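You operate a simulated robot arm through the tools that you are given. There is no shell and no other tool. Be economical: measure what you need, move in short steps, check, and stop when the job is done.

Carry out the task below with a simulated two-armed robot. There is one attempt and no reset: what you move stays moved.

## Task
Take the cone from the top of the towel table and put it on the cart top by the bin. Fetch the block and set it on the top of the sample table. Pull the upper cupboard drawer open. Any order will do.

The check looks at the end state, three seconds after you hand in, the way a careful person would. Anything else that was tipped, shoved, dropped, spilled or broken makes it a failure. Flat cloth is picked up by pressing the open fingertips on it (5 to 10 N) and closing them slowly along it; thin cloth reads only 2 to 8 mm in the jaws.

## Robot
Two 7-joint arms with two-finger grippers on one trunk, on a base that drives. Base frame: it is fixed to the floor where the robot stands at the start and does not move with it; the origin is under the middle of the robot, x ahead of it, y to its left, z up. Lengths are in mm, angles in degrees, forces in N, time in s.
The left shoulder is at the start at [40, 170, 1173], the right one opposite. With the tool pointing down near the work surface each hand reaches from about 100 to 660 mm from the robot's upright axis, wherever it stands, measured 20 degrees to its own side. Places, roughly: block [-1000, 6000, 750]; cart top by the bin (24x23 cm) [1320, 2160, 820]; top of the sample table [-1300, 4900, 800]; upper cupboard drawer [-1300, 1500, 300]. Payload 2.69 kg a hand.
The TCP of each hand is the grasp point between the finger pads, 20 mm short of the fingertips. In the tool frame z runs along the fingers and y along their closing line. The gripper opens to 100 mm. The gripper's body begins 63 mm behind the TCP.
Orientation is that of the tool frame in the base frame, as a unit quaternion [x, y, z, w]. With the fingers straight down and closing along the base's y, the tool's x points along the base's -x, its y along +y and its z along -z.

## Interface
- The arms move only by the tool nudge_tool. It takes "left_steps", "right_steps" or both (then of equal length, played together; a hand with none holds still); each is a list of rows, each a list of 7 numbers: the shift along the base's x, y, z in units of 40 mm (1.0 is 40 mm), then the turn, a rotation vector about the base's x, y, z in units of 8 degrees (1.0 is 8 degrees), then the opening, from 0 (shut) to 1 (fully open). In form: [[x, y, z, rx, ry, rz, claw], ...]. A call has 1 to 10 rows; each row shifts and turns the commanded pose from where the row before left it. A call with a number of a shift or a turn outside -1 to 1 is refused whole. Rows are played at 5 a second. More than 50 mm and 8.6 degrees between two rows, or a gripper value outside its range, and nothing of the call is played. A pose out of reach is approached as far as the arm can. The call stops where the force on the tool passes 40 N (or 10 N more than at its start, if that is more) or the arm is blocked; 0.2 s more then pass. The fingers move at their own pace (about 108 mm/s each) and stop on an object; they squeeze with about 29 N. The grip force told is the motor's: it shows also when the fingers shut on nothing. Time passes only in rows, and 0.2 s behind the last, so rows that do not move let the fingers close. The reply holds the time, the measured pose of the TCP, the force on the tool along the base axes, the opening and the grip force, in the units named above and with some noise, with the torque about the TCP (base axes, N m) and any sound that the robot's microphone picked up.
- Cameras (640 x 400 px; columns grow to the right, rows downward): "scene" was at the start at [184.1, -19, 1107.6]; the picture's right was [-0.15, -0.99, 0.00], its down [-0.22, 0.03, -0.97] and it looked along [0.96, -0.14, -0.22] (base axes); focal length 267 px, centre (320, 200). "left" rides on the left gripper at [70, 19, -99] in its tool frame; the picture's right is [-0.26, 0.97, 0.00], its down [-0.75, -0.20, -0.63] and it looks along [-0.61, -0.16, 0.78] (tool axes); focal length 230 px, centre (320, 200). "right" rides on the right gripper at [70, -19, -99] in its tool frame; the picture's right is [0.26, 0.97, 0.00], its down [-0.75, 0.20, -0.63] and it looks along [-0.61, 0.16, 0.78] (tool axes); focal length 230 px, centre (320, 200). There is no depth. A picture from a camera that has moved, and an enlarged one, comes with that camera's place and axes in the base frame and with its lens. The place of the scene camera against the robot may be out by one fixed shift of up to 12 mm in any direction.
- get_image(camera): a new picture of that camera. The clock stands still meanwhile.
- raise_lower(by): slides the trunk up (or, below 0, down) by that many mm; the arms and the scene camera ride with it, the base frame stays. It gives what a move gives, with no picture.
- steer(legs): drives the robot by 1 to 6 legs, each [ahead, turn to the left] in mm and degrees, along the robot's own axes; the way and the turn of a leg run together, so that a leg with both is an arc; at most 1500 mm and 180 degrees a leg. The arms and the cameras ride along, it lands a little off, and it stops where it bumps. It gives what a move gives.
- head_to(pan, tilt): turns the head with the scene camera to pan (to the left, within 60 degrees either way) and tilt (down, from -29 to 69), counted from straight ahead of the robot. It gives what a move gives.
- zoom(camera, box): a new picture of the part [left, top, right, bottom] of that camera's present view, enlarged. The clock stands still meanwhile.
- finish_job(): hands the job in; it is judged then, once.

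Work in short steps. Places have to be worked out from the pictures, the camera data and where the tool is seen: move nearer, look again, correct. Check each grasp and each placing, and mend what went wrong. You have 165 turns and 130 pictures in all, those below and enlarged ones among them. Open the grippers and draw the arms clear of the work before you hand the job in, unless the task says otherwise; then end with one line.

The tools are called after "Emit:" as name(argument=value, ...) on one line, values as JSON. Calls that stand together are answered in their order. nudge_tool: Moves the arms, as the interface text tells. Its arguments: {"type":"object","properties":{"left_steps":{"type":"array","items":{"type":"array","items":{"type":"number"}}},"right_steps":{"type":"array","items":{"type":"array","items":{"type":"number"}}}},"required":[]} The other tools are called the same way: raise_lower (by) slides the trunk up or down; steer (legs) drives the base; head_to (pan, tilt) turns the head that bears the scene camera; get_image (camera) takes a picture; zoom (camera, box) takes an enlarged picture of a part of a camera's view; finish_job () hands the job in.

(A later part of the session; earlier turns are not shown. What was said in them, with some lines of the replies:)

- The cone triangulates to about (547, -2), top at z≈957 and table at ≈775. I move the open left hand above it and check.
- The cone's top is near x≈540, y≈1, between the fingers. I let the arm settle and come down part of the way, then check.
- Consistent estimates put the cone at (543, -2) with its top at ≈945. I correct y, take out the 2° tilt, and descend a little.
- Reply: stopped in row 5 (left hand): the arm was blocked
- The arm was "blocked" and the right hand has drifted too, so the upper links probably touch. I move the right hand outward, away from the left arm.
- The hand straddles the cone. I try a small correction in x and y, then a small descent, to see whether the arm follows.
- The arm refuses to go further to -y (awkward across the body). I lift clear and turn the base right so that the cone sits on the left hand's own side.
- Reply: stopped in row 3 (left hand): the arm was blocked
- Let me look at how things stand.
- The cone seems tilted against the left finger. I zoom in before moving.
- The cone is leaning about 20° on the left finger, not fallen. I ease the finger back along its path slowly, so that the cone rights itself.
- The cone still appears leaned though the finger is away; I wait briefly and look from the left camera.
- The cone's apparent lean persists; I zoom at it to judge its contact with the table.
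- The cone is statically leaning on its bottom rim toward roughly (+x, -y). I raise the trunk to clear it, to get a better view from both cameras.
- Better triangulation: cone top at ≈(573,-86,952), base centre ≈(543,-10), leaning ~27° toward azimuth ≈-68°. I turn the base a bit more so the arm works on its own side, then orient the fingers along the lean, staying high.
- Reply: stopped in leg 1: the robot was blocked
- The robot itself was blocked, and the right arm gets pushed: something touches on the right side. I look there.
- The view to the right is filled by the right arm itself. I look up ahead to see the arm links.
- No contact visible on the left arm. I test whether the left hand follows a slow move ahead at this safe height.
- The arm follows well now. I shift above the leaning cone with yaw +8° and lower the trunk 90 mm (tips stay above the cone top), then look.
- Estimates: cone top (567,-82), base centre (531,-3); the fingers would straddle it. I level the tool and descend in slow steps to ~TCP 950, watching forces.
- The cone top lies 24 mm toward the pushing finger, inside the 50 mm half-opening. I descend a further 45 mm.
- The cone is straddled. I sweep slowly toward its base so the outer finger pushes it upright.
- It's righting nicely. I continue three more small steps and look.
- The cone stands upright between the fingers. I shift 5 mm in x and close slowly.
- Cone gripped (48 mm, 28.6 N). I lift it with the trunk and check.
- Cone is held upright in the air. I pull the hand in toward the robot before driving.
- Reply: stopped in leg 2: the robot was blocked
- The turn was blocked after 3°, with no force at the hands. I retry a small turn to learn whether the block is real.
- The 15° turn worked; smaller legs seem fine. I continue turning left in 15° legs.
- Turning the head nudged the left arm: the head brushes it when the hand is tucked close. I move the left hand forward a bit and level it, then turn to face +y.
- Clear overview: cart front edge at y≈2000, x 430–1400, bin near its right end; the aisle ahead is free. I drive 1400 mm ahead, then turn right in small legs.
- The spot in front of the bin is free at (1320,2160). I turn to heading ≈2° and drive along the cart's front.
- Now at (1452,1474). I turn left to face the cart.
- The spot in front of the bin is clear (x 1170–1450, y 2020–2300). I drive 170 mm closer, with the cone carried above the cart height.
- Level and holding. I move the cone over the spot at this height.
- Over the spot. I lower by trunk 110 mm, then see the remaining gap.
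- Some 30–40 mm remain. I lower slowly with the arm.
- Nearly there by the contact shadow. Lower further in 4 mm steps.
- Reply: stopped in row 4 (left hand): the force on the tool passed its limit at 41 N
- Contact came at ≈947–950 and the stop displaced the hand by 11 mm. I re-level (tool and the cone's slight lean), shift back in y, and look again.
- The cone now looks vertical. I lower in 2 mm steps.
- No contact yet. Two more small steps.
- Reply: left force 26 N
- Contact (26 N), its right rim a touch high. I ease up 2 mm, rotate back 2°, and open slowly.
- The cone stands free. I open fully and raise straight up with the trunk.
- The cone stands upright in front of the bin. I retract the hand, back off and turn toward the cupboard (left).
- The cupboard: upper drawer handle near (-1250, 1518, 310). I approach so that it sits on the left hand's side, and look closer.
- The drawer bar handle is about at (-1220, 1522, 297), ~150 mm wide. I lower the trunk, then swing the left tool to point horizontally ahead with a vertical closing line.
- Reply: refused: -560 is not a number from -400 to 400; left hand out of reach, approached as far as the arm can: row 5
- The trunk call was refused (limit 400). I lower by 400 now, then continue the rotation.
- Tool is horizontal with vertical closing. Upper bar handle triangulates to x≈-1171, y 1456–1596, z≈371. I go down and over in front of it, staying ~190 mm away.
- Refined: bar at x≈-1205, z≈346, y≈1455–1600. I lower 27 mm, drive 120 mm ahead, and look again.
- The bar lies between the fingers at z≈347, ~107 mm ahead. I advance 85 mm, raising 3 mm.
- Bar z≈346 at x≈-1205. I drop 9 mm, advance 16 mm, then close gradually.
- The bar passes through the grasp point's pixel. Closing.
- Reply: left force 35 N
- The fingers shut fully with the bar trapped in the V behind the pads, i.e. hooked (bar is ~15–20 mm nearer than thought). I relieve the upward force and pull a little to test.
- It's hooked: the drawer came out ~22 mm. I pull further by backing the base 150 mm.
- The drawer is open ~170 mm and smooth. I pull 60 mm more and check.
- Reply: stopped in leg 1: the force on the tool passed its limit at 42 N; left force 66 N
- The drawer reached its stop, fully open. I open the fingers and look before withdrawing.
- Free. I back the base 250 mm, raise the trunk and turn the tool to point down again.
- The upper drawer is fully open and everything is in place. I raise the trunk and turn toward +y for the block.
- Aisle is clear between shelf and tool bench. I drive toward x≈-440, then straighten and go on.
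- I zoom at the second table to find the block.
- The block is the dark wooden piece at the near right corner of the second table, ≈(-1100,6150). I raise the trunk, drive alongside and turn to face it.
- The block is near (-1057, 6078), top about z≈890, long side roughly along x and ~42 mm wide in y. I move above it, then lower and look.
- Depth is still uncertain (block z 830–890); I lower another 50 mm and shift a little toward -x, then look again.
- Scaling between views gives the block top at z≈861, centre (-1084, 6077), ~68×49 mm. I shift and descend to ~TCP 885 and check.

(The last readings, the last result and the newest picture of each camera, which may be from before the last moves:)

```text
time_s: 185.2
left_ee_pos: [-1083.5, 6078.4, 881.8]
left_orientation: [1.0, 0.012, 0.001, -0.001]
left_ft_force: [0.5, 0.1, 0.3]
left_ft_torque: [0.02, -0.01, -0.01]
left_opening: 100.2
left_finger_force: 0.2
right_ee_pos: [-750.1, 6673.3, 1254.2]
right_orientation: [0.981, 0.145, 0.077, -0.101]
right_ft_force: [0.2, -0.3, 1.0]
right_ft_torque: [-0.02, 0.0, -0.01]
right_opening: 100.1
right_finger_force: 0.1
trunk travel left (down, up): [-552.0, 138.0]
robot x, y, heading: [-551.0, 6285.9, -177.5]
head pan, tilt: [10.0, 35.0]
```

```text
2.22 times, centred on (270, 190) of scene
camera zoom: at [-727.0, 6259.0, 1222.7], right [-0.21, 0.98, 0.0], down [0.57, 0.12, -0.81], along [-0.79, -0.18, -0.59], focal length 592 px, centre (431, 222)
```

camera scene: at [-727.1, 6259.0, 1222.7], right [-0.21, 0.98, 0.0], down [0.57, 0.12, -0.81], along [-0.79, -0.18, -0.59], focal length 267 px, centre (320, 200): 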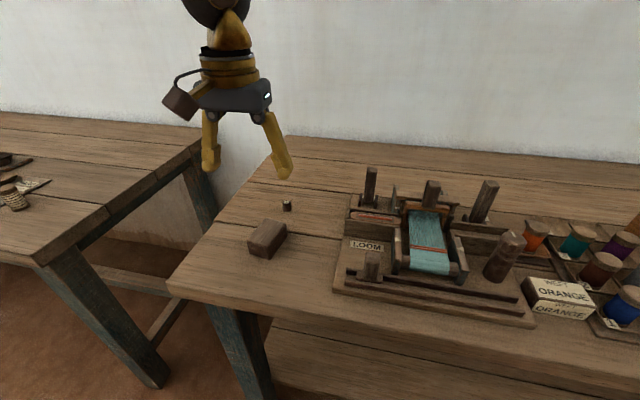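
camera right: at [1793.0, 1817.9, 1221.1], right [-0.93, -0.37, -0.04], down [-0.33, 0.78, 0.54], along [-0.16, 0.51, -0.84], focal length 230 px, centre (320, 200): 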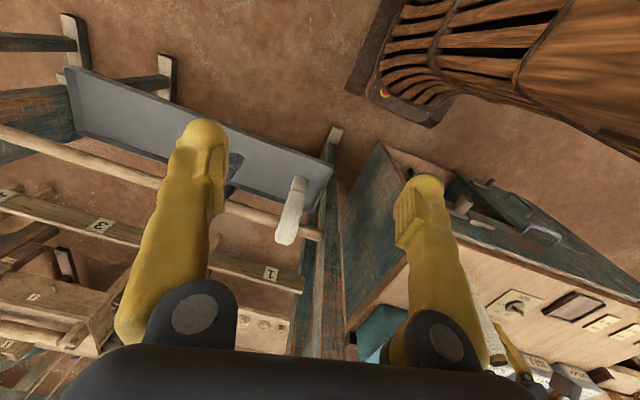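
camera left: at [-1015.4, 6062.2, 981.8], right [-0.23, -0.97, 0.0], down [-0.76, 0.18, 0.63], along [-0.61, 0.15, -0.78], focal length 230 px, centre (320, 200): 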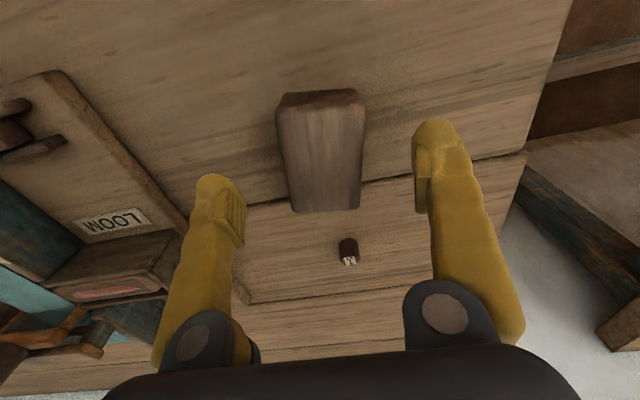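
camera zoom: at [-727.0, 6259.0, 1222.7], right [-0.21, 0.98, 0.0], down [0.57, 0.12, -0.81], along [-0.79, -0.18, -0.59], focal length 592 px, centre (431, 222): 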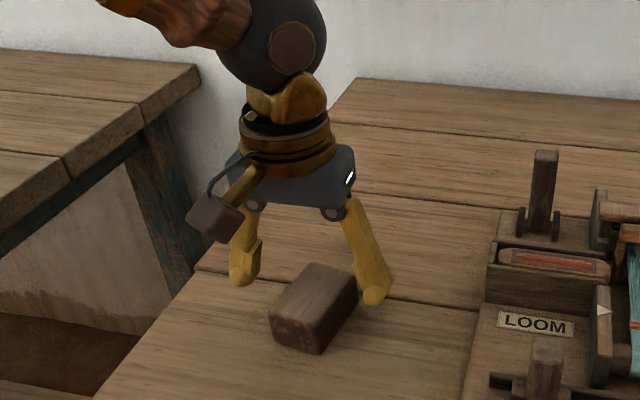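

Block centred (x≈-1081, y≈6078). I descend 30 mm and close.

Emit:
nudge_tool(left_steps=[[0.05, 0, -0.25, 0, 0, 0, 1], [0, 0, -0.25, 0, 0, 0, 1], [0, 0, -0.22, 0, 0, 0, 1], [0, 0, 0, 0, 0, 0, 1], [0, 0, 0, 0, 0, 0, 0.7], [0, 0, 0, 0, 0, 0, 0.5], [0, 0, 0, 0, 0, 0, 0.2], [0, 0, 0, 0, 0, 0, 0], [0, 0, 0, 0, 0, 0, 0]])

Emit:
get_image(camera="left")

```text
time_s: 186.2
left_ee_pos: [-1068.7, 6080.0, 863.4]
left_orientation: [1.0, 0.012, -0.008, -0.003]
left_ft_force: [0.3, -1.0, 0.2]
left_ft_torque: [-0.01, 0.0, 0.01]
left_opening: 99.8
left_finger_force: 0.1
right_ee_pos: [-740.9, 6683.2, 1260.1]
right_orientation: [0.979, 0.152, 0.079, -0.113]
right_ft_force: [0.3, -0.8, 0.5]
right_ft_torque: [-0.01, 0.03, 0.02]
right_opening: 100.0
right_finger_force: 0.1
trunk travel left (down, up): [-552.0, 138.0]
robot x, y, heading: [-555.0, 6287.2, -177.6]
head pan, tilt: [10.0, 35.0]
stopped in row 4 (left hand): the arm was blocked; the commanded pose is now the measured one
```

```text
39 pictures are left
camera left: at [-1000.3, 6062.4, 960.5], right [-0.23, -0.97, 0.0], down [-0.75, 0.18, 0.64], along [-0.62, 0.15, -0.77], focal length 230 px, centre (320, 200)
```

left: 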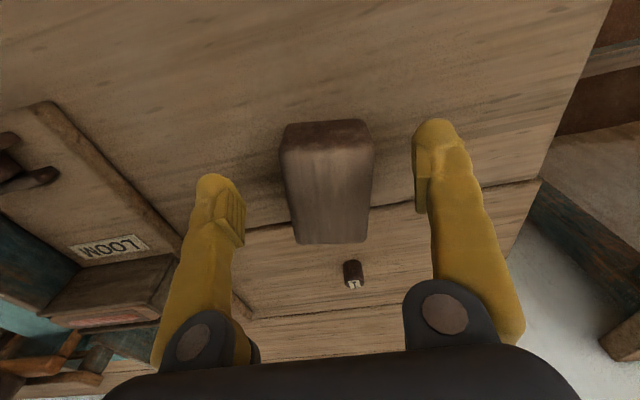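

Blocked just short, likely a posture limit with the trunk this high. I raise the hand 100 mm relative to the trunk, re-level, then lower by trunk instead.

Emit:
nudge_tool(left_steps=[[0, 0, 0.8, 0, 0, 0, 1], [-0.1, 0, 0.8, 0, -0.1, 0, 1], [-0.2, -0.05, 0.8, 0, 0, 0, 1], [0, 0, 0, 0, 0, 0, 1]])

Emit:
raise_lower(by=-70)

Emit:
get_image(camera="left")

```text
time_s: 187.2
left_ee_pos: [-1082.7, 6079.1, 957.9]
left_orientation: [1.0, 0.012, 0.0, -0.002]
left_ft_force: [-0.2, 0.4, 0.3]
left_ft_torque: [-0.04, 0.01, -0.03]
left_opening: 100.2
left_finger_force: 0.0
right_ee_pos: [-743.5, 6682.0, 1259.5]
right_orientation: [0.978, 0.153, 0.081, -0.113]
right_ft_force: [0.0, -1.4, -0.3]
right_ft_torque: [-0.01, -0.01, 0.03]
right_opening: 99.8
right_finger_force: 0.1
trunk travel left (down, up): [-552.0, 138.0]
robot x, y, heading: [-551.0, 6290.7, -177.6]
head pan, tilt: [10.0, 35.0]
```

```text
time_s: 188.3
left_ee_pos: [-1083.8, 6078.6, 887.2]
left_orientation: [1.0, 0.013, 0.0, -0.002]
left_ft_force: [-0.4, 0.2, -0.1]
left_ft_torque: [0.0, -0.02, 0.0]
left_opening: 99.6
left_finger_force: 0.1
right_ee_pos: [-743.0, 6683.7, 1190.1]
right_orientation: [0.979, 0.152, 0.081, -0.113]
right_ft_force: [-1.0, 0.3, 0.9]
right_ft_torque: [-0.02, 0.0, -0.03]
right_opening: 99.9
right_finger_force: 0.0
trunk travel left (down, up): [-482.0, 208.0]
robot x, y, heading: [-552.4, 6287.4, -177.8]
head pan, tilt: [10.0, 35.0]
```

```text
38 pictures are left
camera left: at [-1014.3, 6061.6, 986.0], right [-0.23, -0.97, 0.0], down [-0.75, 0.18, 0.63], along [-0.61, 0.15, -0.78], focal length 230 px, centre (320, 200)
```

left: 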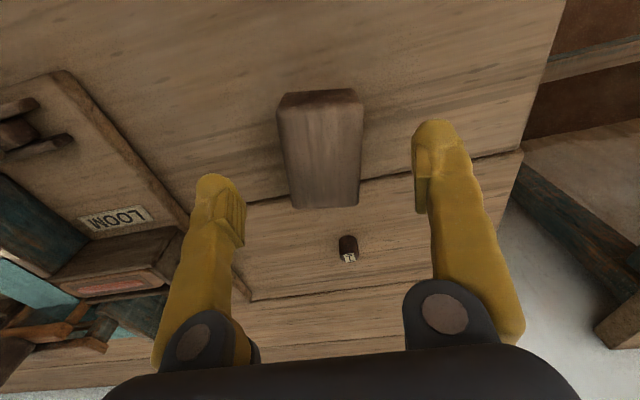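

I lower by trunk 30 mm and close on the block.

Emit:
raise_lower(by=-30)

Emit:
nudge_tool(left_steps=[[0, 0, 0, 0, 0, 0, 0.7], [0, 0, 0, 0, 0, 0, 0.5], [0, 0, 0, 0, 0, 0, 0.2], [0, 0, 0, 0, 0, 0, 0], [0, 0, 0, 0, 0, 0, 0]])

Emit:
get_image(camera="left")

```text
time_s: 189.0
left_ee_pos: [-1082.1, 6079.1, 857.4]
left_orientation: [1.0, 0.012, 0.001, -0.002]
left_ft_force: [-0.5, 0.4, -0.1]
left_ft_torque: [0.05, -0.01, 0.04]
left_opening: 99.9
left_finger_force: 0.1
right_ee_pos: [-742.1, 6683.1, 1159.3]
right_orientation: [0.979, 0.152, 0.08, -0.112]
right_ft_force: [0.2, -0.1, 0.1]
right_ft_torque: [0.0, -0.02, 0.0]
right_opening: 100.2
right_finger_force: 0.0
trunk travel left (down, up): [-452.0, 238.0]
robot x, y, heading: [-551.9, 6289.1, -177.4]
head pan, tilt: [10.0, 35.0]
```

```text
time_s: 190.2
left_ee_pos: [-1081.8, 6078.1, 858.2]
left_orientation: [1.0, 0.012, 0.0, -0.002]
left_ft_force: [-0.2, 0.2, 1.0]
left_ft_torque: [-0.02, 0.01, -0.06]
left_opening: 50.1
left_finger_force: 28.6
right_ee_pos: [-740.5, 6682.2, 1160.1]
right_orientation: [0.979, 0.152, 0.081, -0.112]
right_ft_force: [-0.3, -0.1, 0.3]
right_ft_torque: [-0.02, 0.02, -0.02]
right_opening: 100.1
right_finger_force: 0.1
trunk travel left (down, up): [-452.0, 238.0]
robot x, y, heading: [-551.0, 6286.9, -177.6]
head pan, tilt: [10.0, 35.0]
```

```text
37 pictures are left
camera left: at [-1014.3, 6061.6, 955.9], right [-0.23, -0.97, 0.0], down [-0.75, 0.18, 0.63], along [-0.61, 0.15, -0.78], focal length 230 px, centre (320, 200)
```

left: 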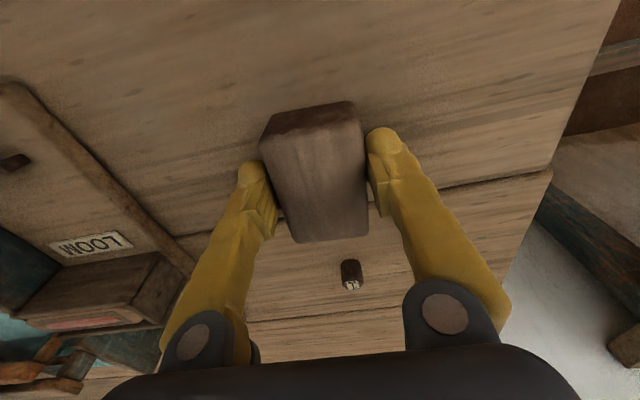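

Gripped at 50 mm. I lift 200 mm with the trunk and check.

Emit:
raise_lower(by=200)

Emit:
get_image(camera="left")

Emit:
get_image(camera="scene")

```text
time_s: 192.4
left_ee_pos: [-1083.1, 6078.0, 1055.7]
left_orientation: [1.0, 0.012, 0.001, -0.002]
left_ft_force: [-0.2, 0.3, -1.6]
left_ft_torque: [-0.04, -0.02, -0.06]
left_opening: 49.7
left_finger_force: 28.9
right_ee_pos: [-744.3, 6684.4, 1359.6]
right_orientation: [0.978, 0.152, 0.081, -0.114]
right_ft_force: [0.2, -0.3, 0.3]
right_ft_torque: [-0.01, 0.01, 0.02]
right_opening: 99.9
right_finger_force: 0.2
trunk travel left (down, up): [-652.0, 38.0]
robot x, y, heading: [-550.2, 6284.0, -177.3]
head pan, tilt: [10.0, 35.0]
```

```text
36 pictures are left
camera left: at [-1014.6, 6061.5, 1155.6], right [-0.23, -0.97, 0.0], down [-0.76, 0.18, 0.63], along [-0.61, 0.15, -0.78], focal length 230 px, centre (320, 200)
```

left: 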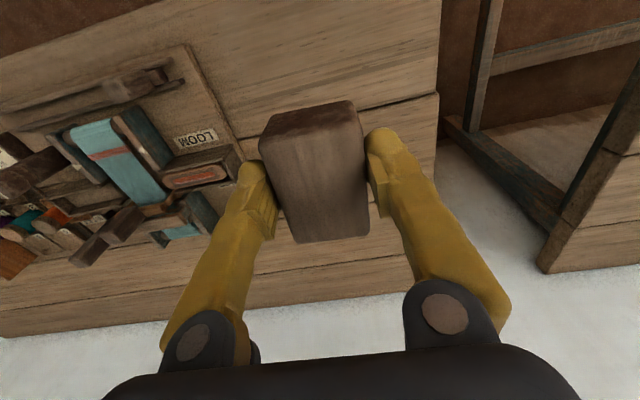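

```text
35 pictures are left
camera scene: at [-729.1, 6258.8, 1322.5], right [-0.21, 0.98, 0.0], down [0.57, 0.12, -0.81], along [-0.79, -0.18, -0.59], focal length 267 px, centre (320, 200)
```

scene: 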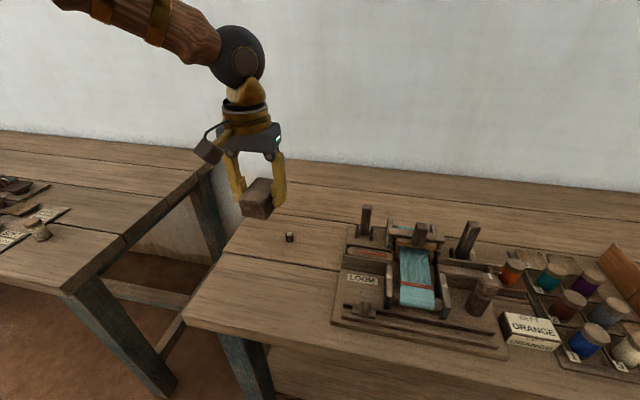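

Block lifted. The near end of the sample table (y≈5430–5600, x −1000…−1500) is free. I retract the hand and drive 600 mm toward −y.

Emit:
nudge_tool(left_steps=[[0.85, 0, 0, 0, 0, 0, 0], [0.85, 0, 0, 0, 0, 0, 0], [0.85, 0, 0, 0, 0, 0, 0], [0.85, 0, 0, 0, 0, 0, 0], [0.85, 0, 0, 0, 0, 0, 0], [0, 0, 0, 0, 0, 0, 0]])

Emit:
steer(legs=[[0, 15], [0, 15], [0, 15], [0, 15], [0, 15], [0, 12]])

Emit:
steer(legs=[[590, 0], [0, -15], [0, -15], [0, -15], [0, -15], [0, -15]])

Emit:
steer(legs=[[0, -15]])

Emit:
get_image(camera="scene")

```text
time_s: 193.8
left_ee_pos: [-913.1, 6075.3, 1059.9]
left_orientation: [1.0, 0.012, -0.001, -0.002]
left_ft_force: [0.2, -0.7, -1.7]
left_ft_torque: [-0.03, -0.02, -0.03]
left_opening: 49.5
left_finger_force: 29.1
right_ee_pos: [-744.2, 6684.7, 1359.9]
right_orientation: [0.978, 0.153, 0.081, -0.115]
right_ft_force: [0.2, -0.2, -0.3]
right_ft_torque: [-0.03, 0.01, 0.0]
right_opening: 99.9
right_finger_force: 0.1
trunk travel left (down, up): [-652.0, 38.0]
robot x, y, heading: [-551.9, 6284.8, -177.6]
head pan, tilt: [10.0, 35.0]
```

```text
time_s: 199.4
left_ee_pos: [-367.6, 5913.0, 1060.4]
left_orientation: [0.722, 0.692, -0.002, -0.001]
left_ft_force: [-0.6, 0.6, -1.1]
left_ft_torque: [0.01, 0.02, 0.0]
left_opening: 48.9
left_finger_force: 28.9
right_ee_pos: [-963.2, 6123.8, 1356.0]
right_orientation: [0.619, 0.776, -0.005, -0.122]
right_ft_force: [0.0, -0.7, 0.3]
right_ft_torque: [0.0, 0.02, 0.01]
right_opening: 100.2
right_finger_force: 0.1
trunk travel left (down, up): [-652.0, 38.0]
robot x, y, heading: [-558.2, 6286.0, -91.7]
head pan, tilt: [10.0, 35.0]
```

```text
time_s: 207.4
left_ee_pos: [-872.2, 5397.3, 1066.1]
left_orientation: [0.994, 0.113, -0.009, -0.003]
left_ft_force: [0.1, -0.1, -1.1]
left_ft_torque: [-0.01, 0.0, -0.04]
left_opening: 48.5
left_finger_force: 28.6
right_ee_pos: [-829.1, 6031.6, 1363.5]
right_orientation: [0.963, 0.243, 0.07, -0.097]
right_ft_force: [0.6, -0.2, -0.3]
right_ft_torque: [-0.01, -0.01, 0.02]
right_opening: 99.8
right_finger_force: 0.0
trunk travel left (down, up): [-652.0, 38.0]
robot x, y, heading: [-575.3, 5671.4, -166.2]
head pan, tilt: [10.0, 35.0]
```

```text
time_s: 208.7
left_ee_pos: [-916.1, 5482.2, 1072.0]
left_orientation: [1.0, -0.015, -0.016, -0.006]
left_ft_force: [-0.4, -0.1, -0.9]
left_ft_torque: [-0.02, 0.01, -0.01]
left_opening: 48.8
left_finger_force: 29.7
right_ee_pos: [-715.6, 6089.2, 1369.5]
right_orientation: [0.987, 0.117, 0.08, -0.08]
right_ft_force: [0.6, 0.2, 0.4]
right_ft_torque: [-0.04, 0.0, 0.01]
right_opening: 99.9
right_finger_force: 0.0
trunk travel left (down, up): [-652.0, 38.0]
robot x, y, heading: [-572.3, 5674.3, 179.1]
head pan, tilt: [10.0, 35.0]
```

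```text
34 pictures are left
camera scene: at [-753.5, 5654.1, 1322.7], right [-0.16, 0.99, 0.0], down [0.58, 0.09, -0.81], along [-0.8, -0.13, -0.59], focal length 267 px, centre (320, 200)
```

scene: 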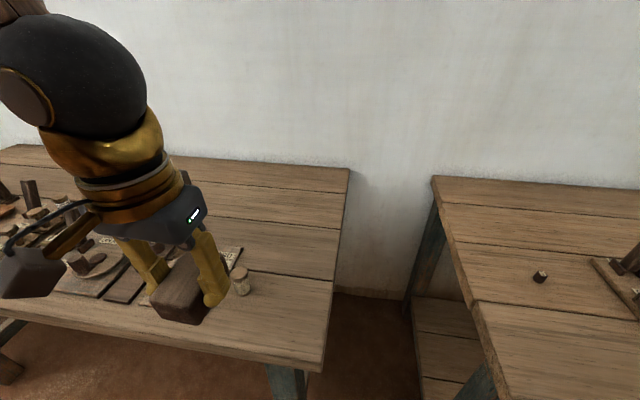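

Free strip at the near end; spool at ≈(-1079,5421). I take the block to (-1150, 5535) at height and look.

Emit:
nudge_tool(left_steps=[[-0.84, 0.19, 0, -0.09, -0.23, 0, 0], [-0.84, 0.19, 0, 0, 0, 0, 0], [-0.84, 0.19, 0, 0, 0, 0, 0], [-0.84, 0.19, 0, 0, 0, 0, 0], [-0.84, 0.19, 0, 0, 0, 0, 0], [-0.84, 0.19, 0, 0, 0, 0, 0], [-0.84, 0.19, 0, 0, 0, 0, 0], [0, 0, 0, 0, 0, 0, 0], [0, 0, 0, 0, 0, 0, 0]])

Emit:
get_image(camera="left")

Emit:
get_image(camera="scene")

```text
time_s: 210.6
left_ee_pos: [-1114.5, 5533.7, 1087.9]
left_orientation: [1.0, -0.013, -0.016, -0.002]
left_ft_force: [1.8, -0.9, -0.2]
left_ft_torque: [0.02, 0.01, 0.03]
left_opening: 49.0
left_finger_force: 29.3
right_ee_pos: [-681.9, 6107.6, 1383.2]
right_orientation: [0.981, 0.127, 0.101, -0.108]
right_ft_force: [1.0, 0.9, 0.2]
right_ft_torque: [0.0, 0.07, 0.01]
right_opening: 99.9
right_finger_force: 0.0
trunk travel left (down, up): [-652.0, 38.0]
robot x, y, heading: [-575.2, 5673.7, 179.3]
head pan, tilt: [10.0, 35.0]
stopped in row 9 (left hand): the arm was blocked; the commanded pose is now the measured one
```

```text
33 pictures are left
camera left: at [-1045.6, 5514.9, 1184.3], right [-0.28, -0.96, 0.0], down [-0.72, 0.22, 0.65], along [-0.63, 0.18, -0.76], focal length 230 px, centre (320, 200)
```

left: 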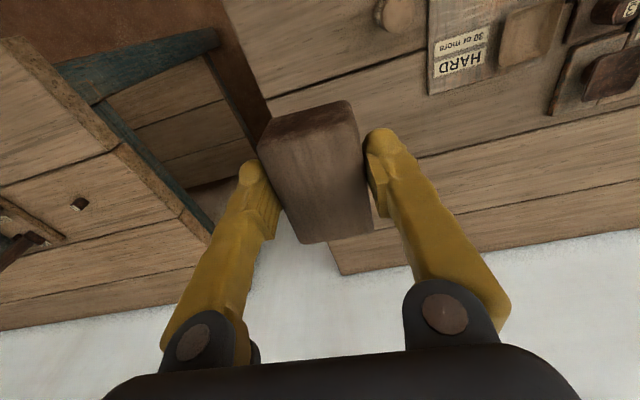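

```text
32 pictures are left
camera scene: at [-752.0, 5653.2, 1323.0], right [-0.16, 0.99, 0.0], down [0.58, 0.09, -0.81], along [-0.8, -0.13, -0.59], focal length 267 px, centre (320, 200)
```

scene: 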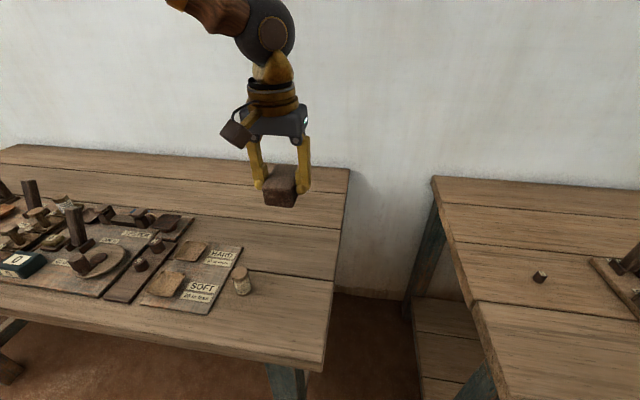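

Under the block is table surface, ~90 mm from its end edge and clear of the spool. I level, shift +12 mm in y and lower 180 mm by trunk.

Emit:
nudge_tool(left_steps=[[-0.2, 0.15, 0, 0, -0.23, 0, 0], [-0.2, 0.15, 0, 0, 0, 0, 0], [0, 0, 0, 0, 0, 0, 0]])

Emit:
raise_lower(by=-180)

Emit:
get_image(camera="left")

Emit:
get_image(camera="scene")

```text
time_s: 211.2
left_ee_pos: [-1114.7, 5546.3, 1097.5]
left_orientation: [1.0, -0.014, -0.007, -0.004]
left_ft_force: [0.1, -0.3, -1.0]
left_ft_torque: [0.01, 0.06, -0.01]
left_opening: 48.6
left_finger_force: 28.5
right_ee_pos: [-663.8, 6116.9, 1390.1]
right_orientation: [0.978, 0.13, 0.112, -0.119]
right_ft_force: [0.5, -0.4, -0.6]
right_ft_torque: [-0.01, 0.05, 0.0]
right_opening: 100.0
right_finger_force: 0.0
trunk travel left (down, up): [-652.0, 38.0]
robot x, y, heading: [-576.5, 5673.8, 179.3]
head pan, tilt: [10.0, 35.0]
stopped in row 3 (left hand): the arm was blocked; the commanded pose is now the measured one
```

```text
time_s: 213.2
left_ee_pos: [-1119.5, 5547.1, 915.3]
left_orientation: [1.0, -0.015, -0.006, -0.003]
left_ft_force: [-0.6, 0.1, -1.5]
left_ft_torque: [-0.02, 0.01, 0.0]
left_opening: 48.8
left_finger_force: 29.3
right_ee_pos: [-666.8, 6115.1, 1209.3]
right_orientation: [0.978, 0.132, 0.112, -0.117]
right_ft_force: [-0.9, 0.4, 0.1]
right_ft_torque: [0.04, 0.01, -0.02]
right_opening: 100.1
right_finger_force: 0.0
trunk travel left (down, up): [-472.0, 218.0]
robot x, y, heading: [-576.5, 5670.3, 179.1]
head pan, tilt: [10.0, 35.0]
```

```text
31 pictures are left
camera left: at [-1049.0, 5527.2, 1012.5], right [-0.29, -0.96, 0.0], down [-0.74, 0.22, 0.64], along [-0.61, 0.19, -0.77], focal length 230 px, centre (320, 200)
```

left: 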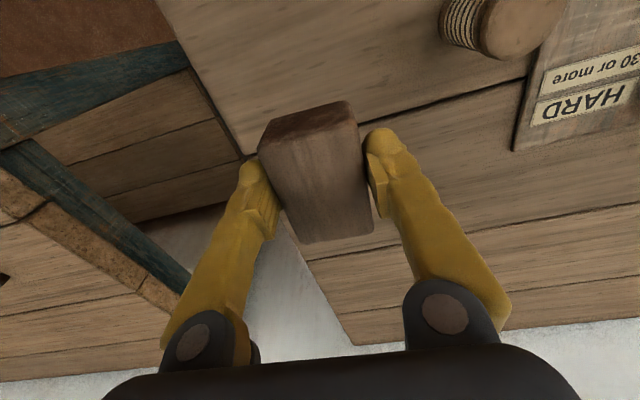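

```text
30 pictures are left
camera scene: at [-751.0, 5653.6, 1142.7], right [-0.16, 0.99, 0.0], down [0.58, 0.09, -0.81], along [-0.8, -0.13, -0.59], focal length 267 px, centre (320, 200)
```

scene: 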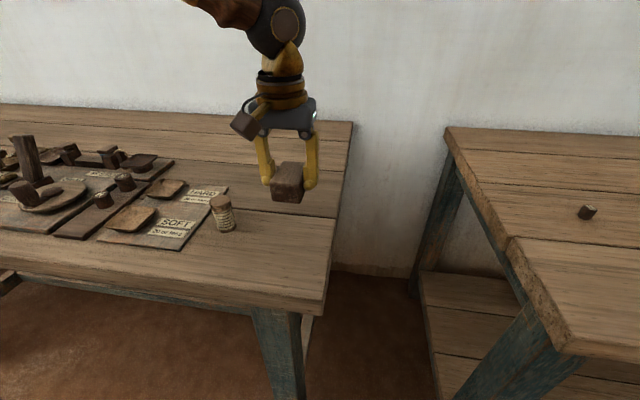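

Clear of the edge (85 mm) and of the spool. I lower another 50 mm by trunk and check the gap.

Emit:
raise_lower(by=-50)

Emit:
zoom(camera="scene", box=[190, 90, 370, 240])

```text
time_s: 214.1
left_ee_pos: [-1116.6, 5547.5, 864.6]
left_orientation: [1.0, -0.014, -0.007, -0.004]
left_ft_force: [0.5, 0.7, -1.4]
left_ft_torque: [0.04, 0.02, 0.0]
left_opening: 48.7
left_finger_force: 29.3
right_ee_pos: [-666.8, 6115.7, 1159.3]
right_orientation: [0.978, 0.131, 0.111, -0.117]
right_ft_force: [-0.2, -0.1, 0.2]
right_ft_torque: [0.01, 0.0, -0.02]
right_opening: 99.9
right_finger_force: 0.1
trunk travel left (down, up): [-422.0, 268.0]
robot x, y, heading: [-575.5, 5669.6, 179.2]
head pan, tilt: [10.0, 35.0]
```

```text
2.67 times, centred on (280, 165) of scene
camera zoom: at [-750.1, 5653.6, 1092.7], right [-0.16, 0.99, 0.0], down [0.58, 0.09, -0.81], along [-0.8, -0.13, -0.59], focal length 711 px, centre (427, 293)
```

zoom: 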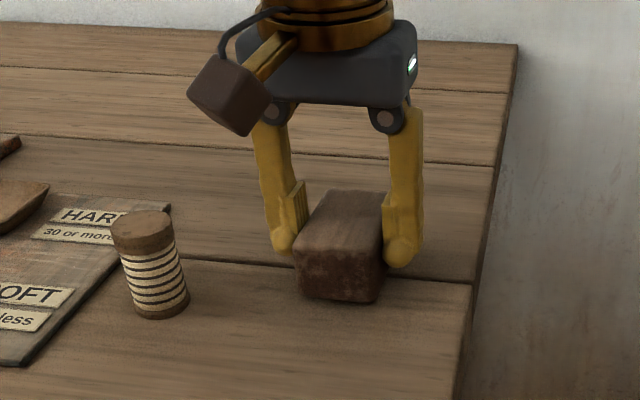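

Still a gap of maybe 20–35 mm. I lower with the arm in 3 mm steps.

Emit:
nudge_tool(left_steps=[[0, 0, -0.08, 0, 0, 0, 0], [0, 0, -0.08, 0, 0, 0, 0], [0, 0, -0.08, 0, 0, 0, 0], [0, 0, -0.08, 0, 0, 0, 0], [0, 0, 0, 0, 0, 0, 0]])

Emit:
zoom(camera="scene", box=[190, 90, 370, 240])

```text
time_s: 215.3
left_ee_pos: [-1117.8, 5548.7, 854.6]
left_orientation: [1.0, -0.014, -0.009, -0.004]
left_ft_force: [-2.2, -1.9, 25.4]
left_ft_torque: [-0.04, 0.08, -0.06]
left_opening: 48.8
left_finger_force: 28.7
right_ee_pos: [-664.9, 6115.2, 1159.3]
right_orientation: [0.978, 0.131, 0.111, -0.117]
right_ft_force: [0.4, 0.3, 0.5]
right_ft_torque: [-0.01, 0.04, -0.04]
right_opening: 100.0
right_finger_force: 0.0
trunk travel left (down, up): [-422.0, 268.0]
robot x, y, heading: [-578.0, 5672.7, 179.3]
head pan, tilt: [10.0, 35.0]
```

```text
2.67 times, centred on (280, 165) of scene
camera zoom: at [-748.6, 5653.9, 1093.1], right [-0.16, 0.99, 0.0], down [0.58, 0.09, -0.81], along [-0.8, -0.13, -0.59], focal length 711 px, centre (427, 293)
```

zoom: 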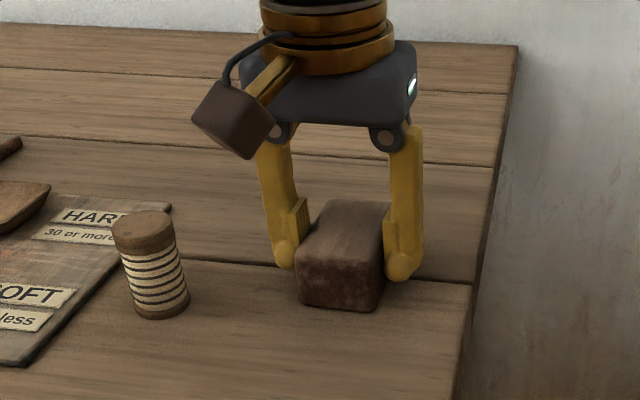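

The block rests on the table (25 N contact). I ease up 1 mm, open gently, and raise straight up.

Emit:
nudge_tool(left_steps=[[0, 0, 0.03, 0, 0, 0, 0], [0, 0, 0.02, 0, 0, 0, 0.2], [0, 0, 0, 0, 0, 0, 0.5], [0, 0, 0, 0, 0, 0, 0.6], [0, 0, 0, 0, 0, 0, 0.8], [0, 0, 0, 0, 0, 0, 0.9], [0, 0, 0, 0, 0, 0, 0.9]])

Emit:
raise_lower(by=200)

Emit:
get_image(camera="scene")

```text
time_s: 216.9
left_ee_pos: [-1117.7, 5547.4, 853.9]
left_orientation: [1.0, -0.015, -0.006, -0.004]
left_ft_force: [0.4, -0.5, 0.6]
left_ft_torque: [0.01, 0.0, 0.03]
left_opening: 90.3
left_finger_force: 0.0
right_ee_pos: [-666.9, 6115.1, 1159.9]
right_orientation: [0.978, 0.131, 0.111, -0.117]
right_ft_force: [0.4, 0.2, 0.3]
right_ft_torque: [0.03, 0.0, -0.01]
right_opening: 100.0
right_finger_force: 0.0
trunk travel left (down, up): [-422.0, 268.0]
robot x, y, heading: [-574.8, 5672.2, 179.7]
head pan, tilt: [10.0, 35.0]
```

```text
time_s: 219.1
left_ee_pos: [-1118.7, 5546.5, 1054.5]
left_orientation: [1.0, -0.015, -0.006, -0.003]
left_ft_force: [-0.5, -0.1, -0.2]
left_ft_torque: [0.03, 0.01, -0.03]
left_opening: 90.0
left_finger_force: 0.1
right_ee_pos: [-666.6, 6115.6, 1359.7]
right_orientation: [0.978, 0.131, 0.113, -0.119]
right_ft_force: [0.1, 0.1, 0.3]
right_ft_torque: [-0.02, 0.0, 0.02]
right_opening: 99.8
right_finger_force: 0.1
trunk travel left (down, up): [-622.0, 68.0]
robot x, y, heading: [-578.6, 5668.2, 179.4]
head pan, tilt: [10.0, 35.0]
```

```text
27 pictures are left
camera scene: at [-753.6, 5653.6, 1292.5], right [-0.16, 0.99, 0.0], down [0.58, 0.09, -0.81], along [-0.8, -0.13, -0.59], focal length 267 px, centre (320, 200)
```

scene: 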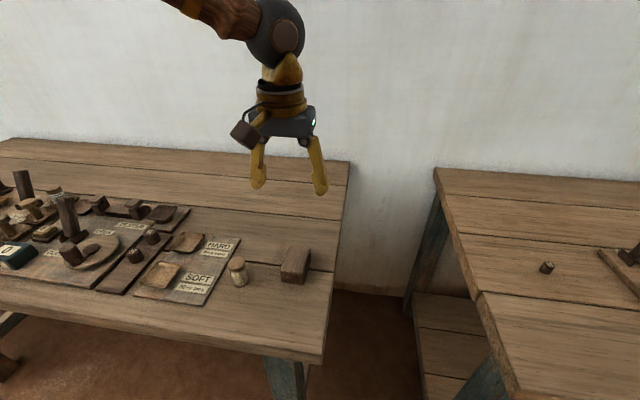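

The block sits on the sample table. I draw the arm and base back clear, then hand in.

Emit:
nudge_tool(left_steps=[[0.8, 0, 0, 0, 0, 0, 1], [0.8, 0, 0, 0, 0, 0, 1], [0.8, 0, 0, 0, 0, 0, 1], [0.8, 0, 0, 0, 0, 0, 1], [0.8, 0, 0, 0, 0, 0, 1], [0, 0, 0, 0, 0, 0, 1]])

Emit:
steer(legs=[[-150, 0]])

Emit:
get_image(camera="scene")

```text
time_s: 220.5
left_ee_pos: [-959.1, 5545.7, 1052.9]
left_orientation: [1.0, -0.015, -0.007, -0.004]
left_ft_force: [0.8, 0.0, -0.3]
left_ft_torque: [-0.01, 0.02, 0.01]
left_opening: 100.1
left_finger_force: 0.0
right_ee_pos: [-667.1, 6116.7, 1360.3]
right_orientation: [0.978, 0.131, 0.113, -0.118]
right_ft_force: [0.2, 0.2, 0.1]
right_ft_torque: [-0.03, 0.01, 0.02]
right_opening: 99.8
right_finger_force: 0.0
trunk travel left (down, up): [-622.0, 68.0]
robot x, y, heading: [-575.3, 5671.5, 179.2]
head pan, tilt: [10.0, 35.0]
```

```text
time_s: 221.8
left_ee_pos: [-817.8, 5545.8, 1049.9]
left_orientation: [1.0, -0.016, -0.004, -0.003]
left_ft_force: [1.0, 0.3, -1.0]
left_ft_torque: [-0.01, -0.02, 0.0]
left_opening: 100.0
left_finger_force: 0.2
right_ee_pos: [-527.4, 6113.4, 1357.4]
right_orientation: [0.977, 0.133, 0.116, -0.117]
right_ft_force: [-0.9, 0.4, 0.0]
right_ft_torque: [-0.02, -0.09, -0.03]
right_opening: 100.0
right_finger_force: 0.0
trunk travel left (down, up): [-622.0, 68.0]
robot x, y, heading: [-429.6, 5672.9, 178.8]
head pan, tilt: [10.0, 35.0]
```

```text
26 pictures are left
camera scene: at [-611.5, 5652.1, 1291.7], right [-0.16, 0.99, 0.0], down [0.58, 0.09, -0.81], along [-0.8, -0.13, -0.59], focal length 267 px, centre (320, 200)
```

scene: 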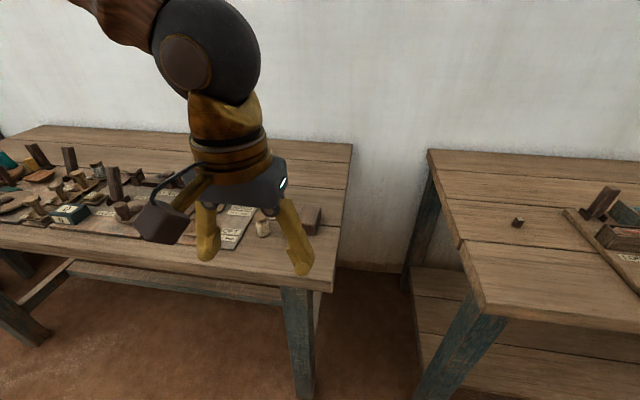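

All three goals are in place and the arms are clear; handing in.

Emit:
finish_job()

```text
The job is handed in.
```

The cone is standing upright on the cart top in front of the bin, the block is on the sample table, and the upper cupboard drawer is open to its stop. While I was picking the cone up, a finger pushed it into a lean on the towel table; I set it upright before lifting it, and nothing else was seen to tip or fall.
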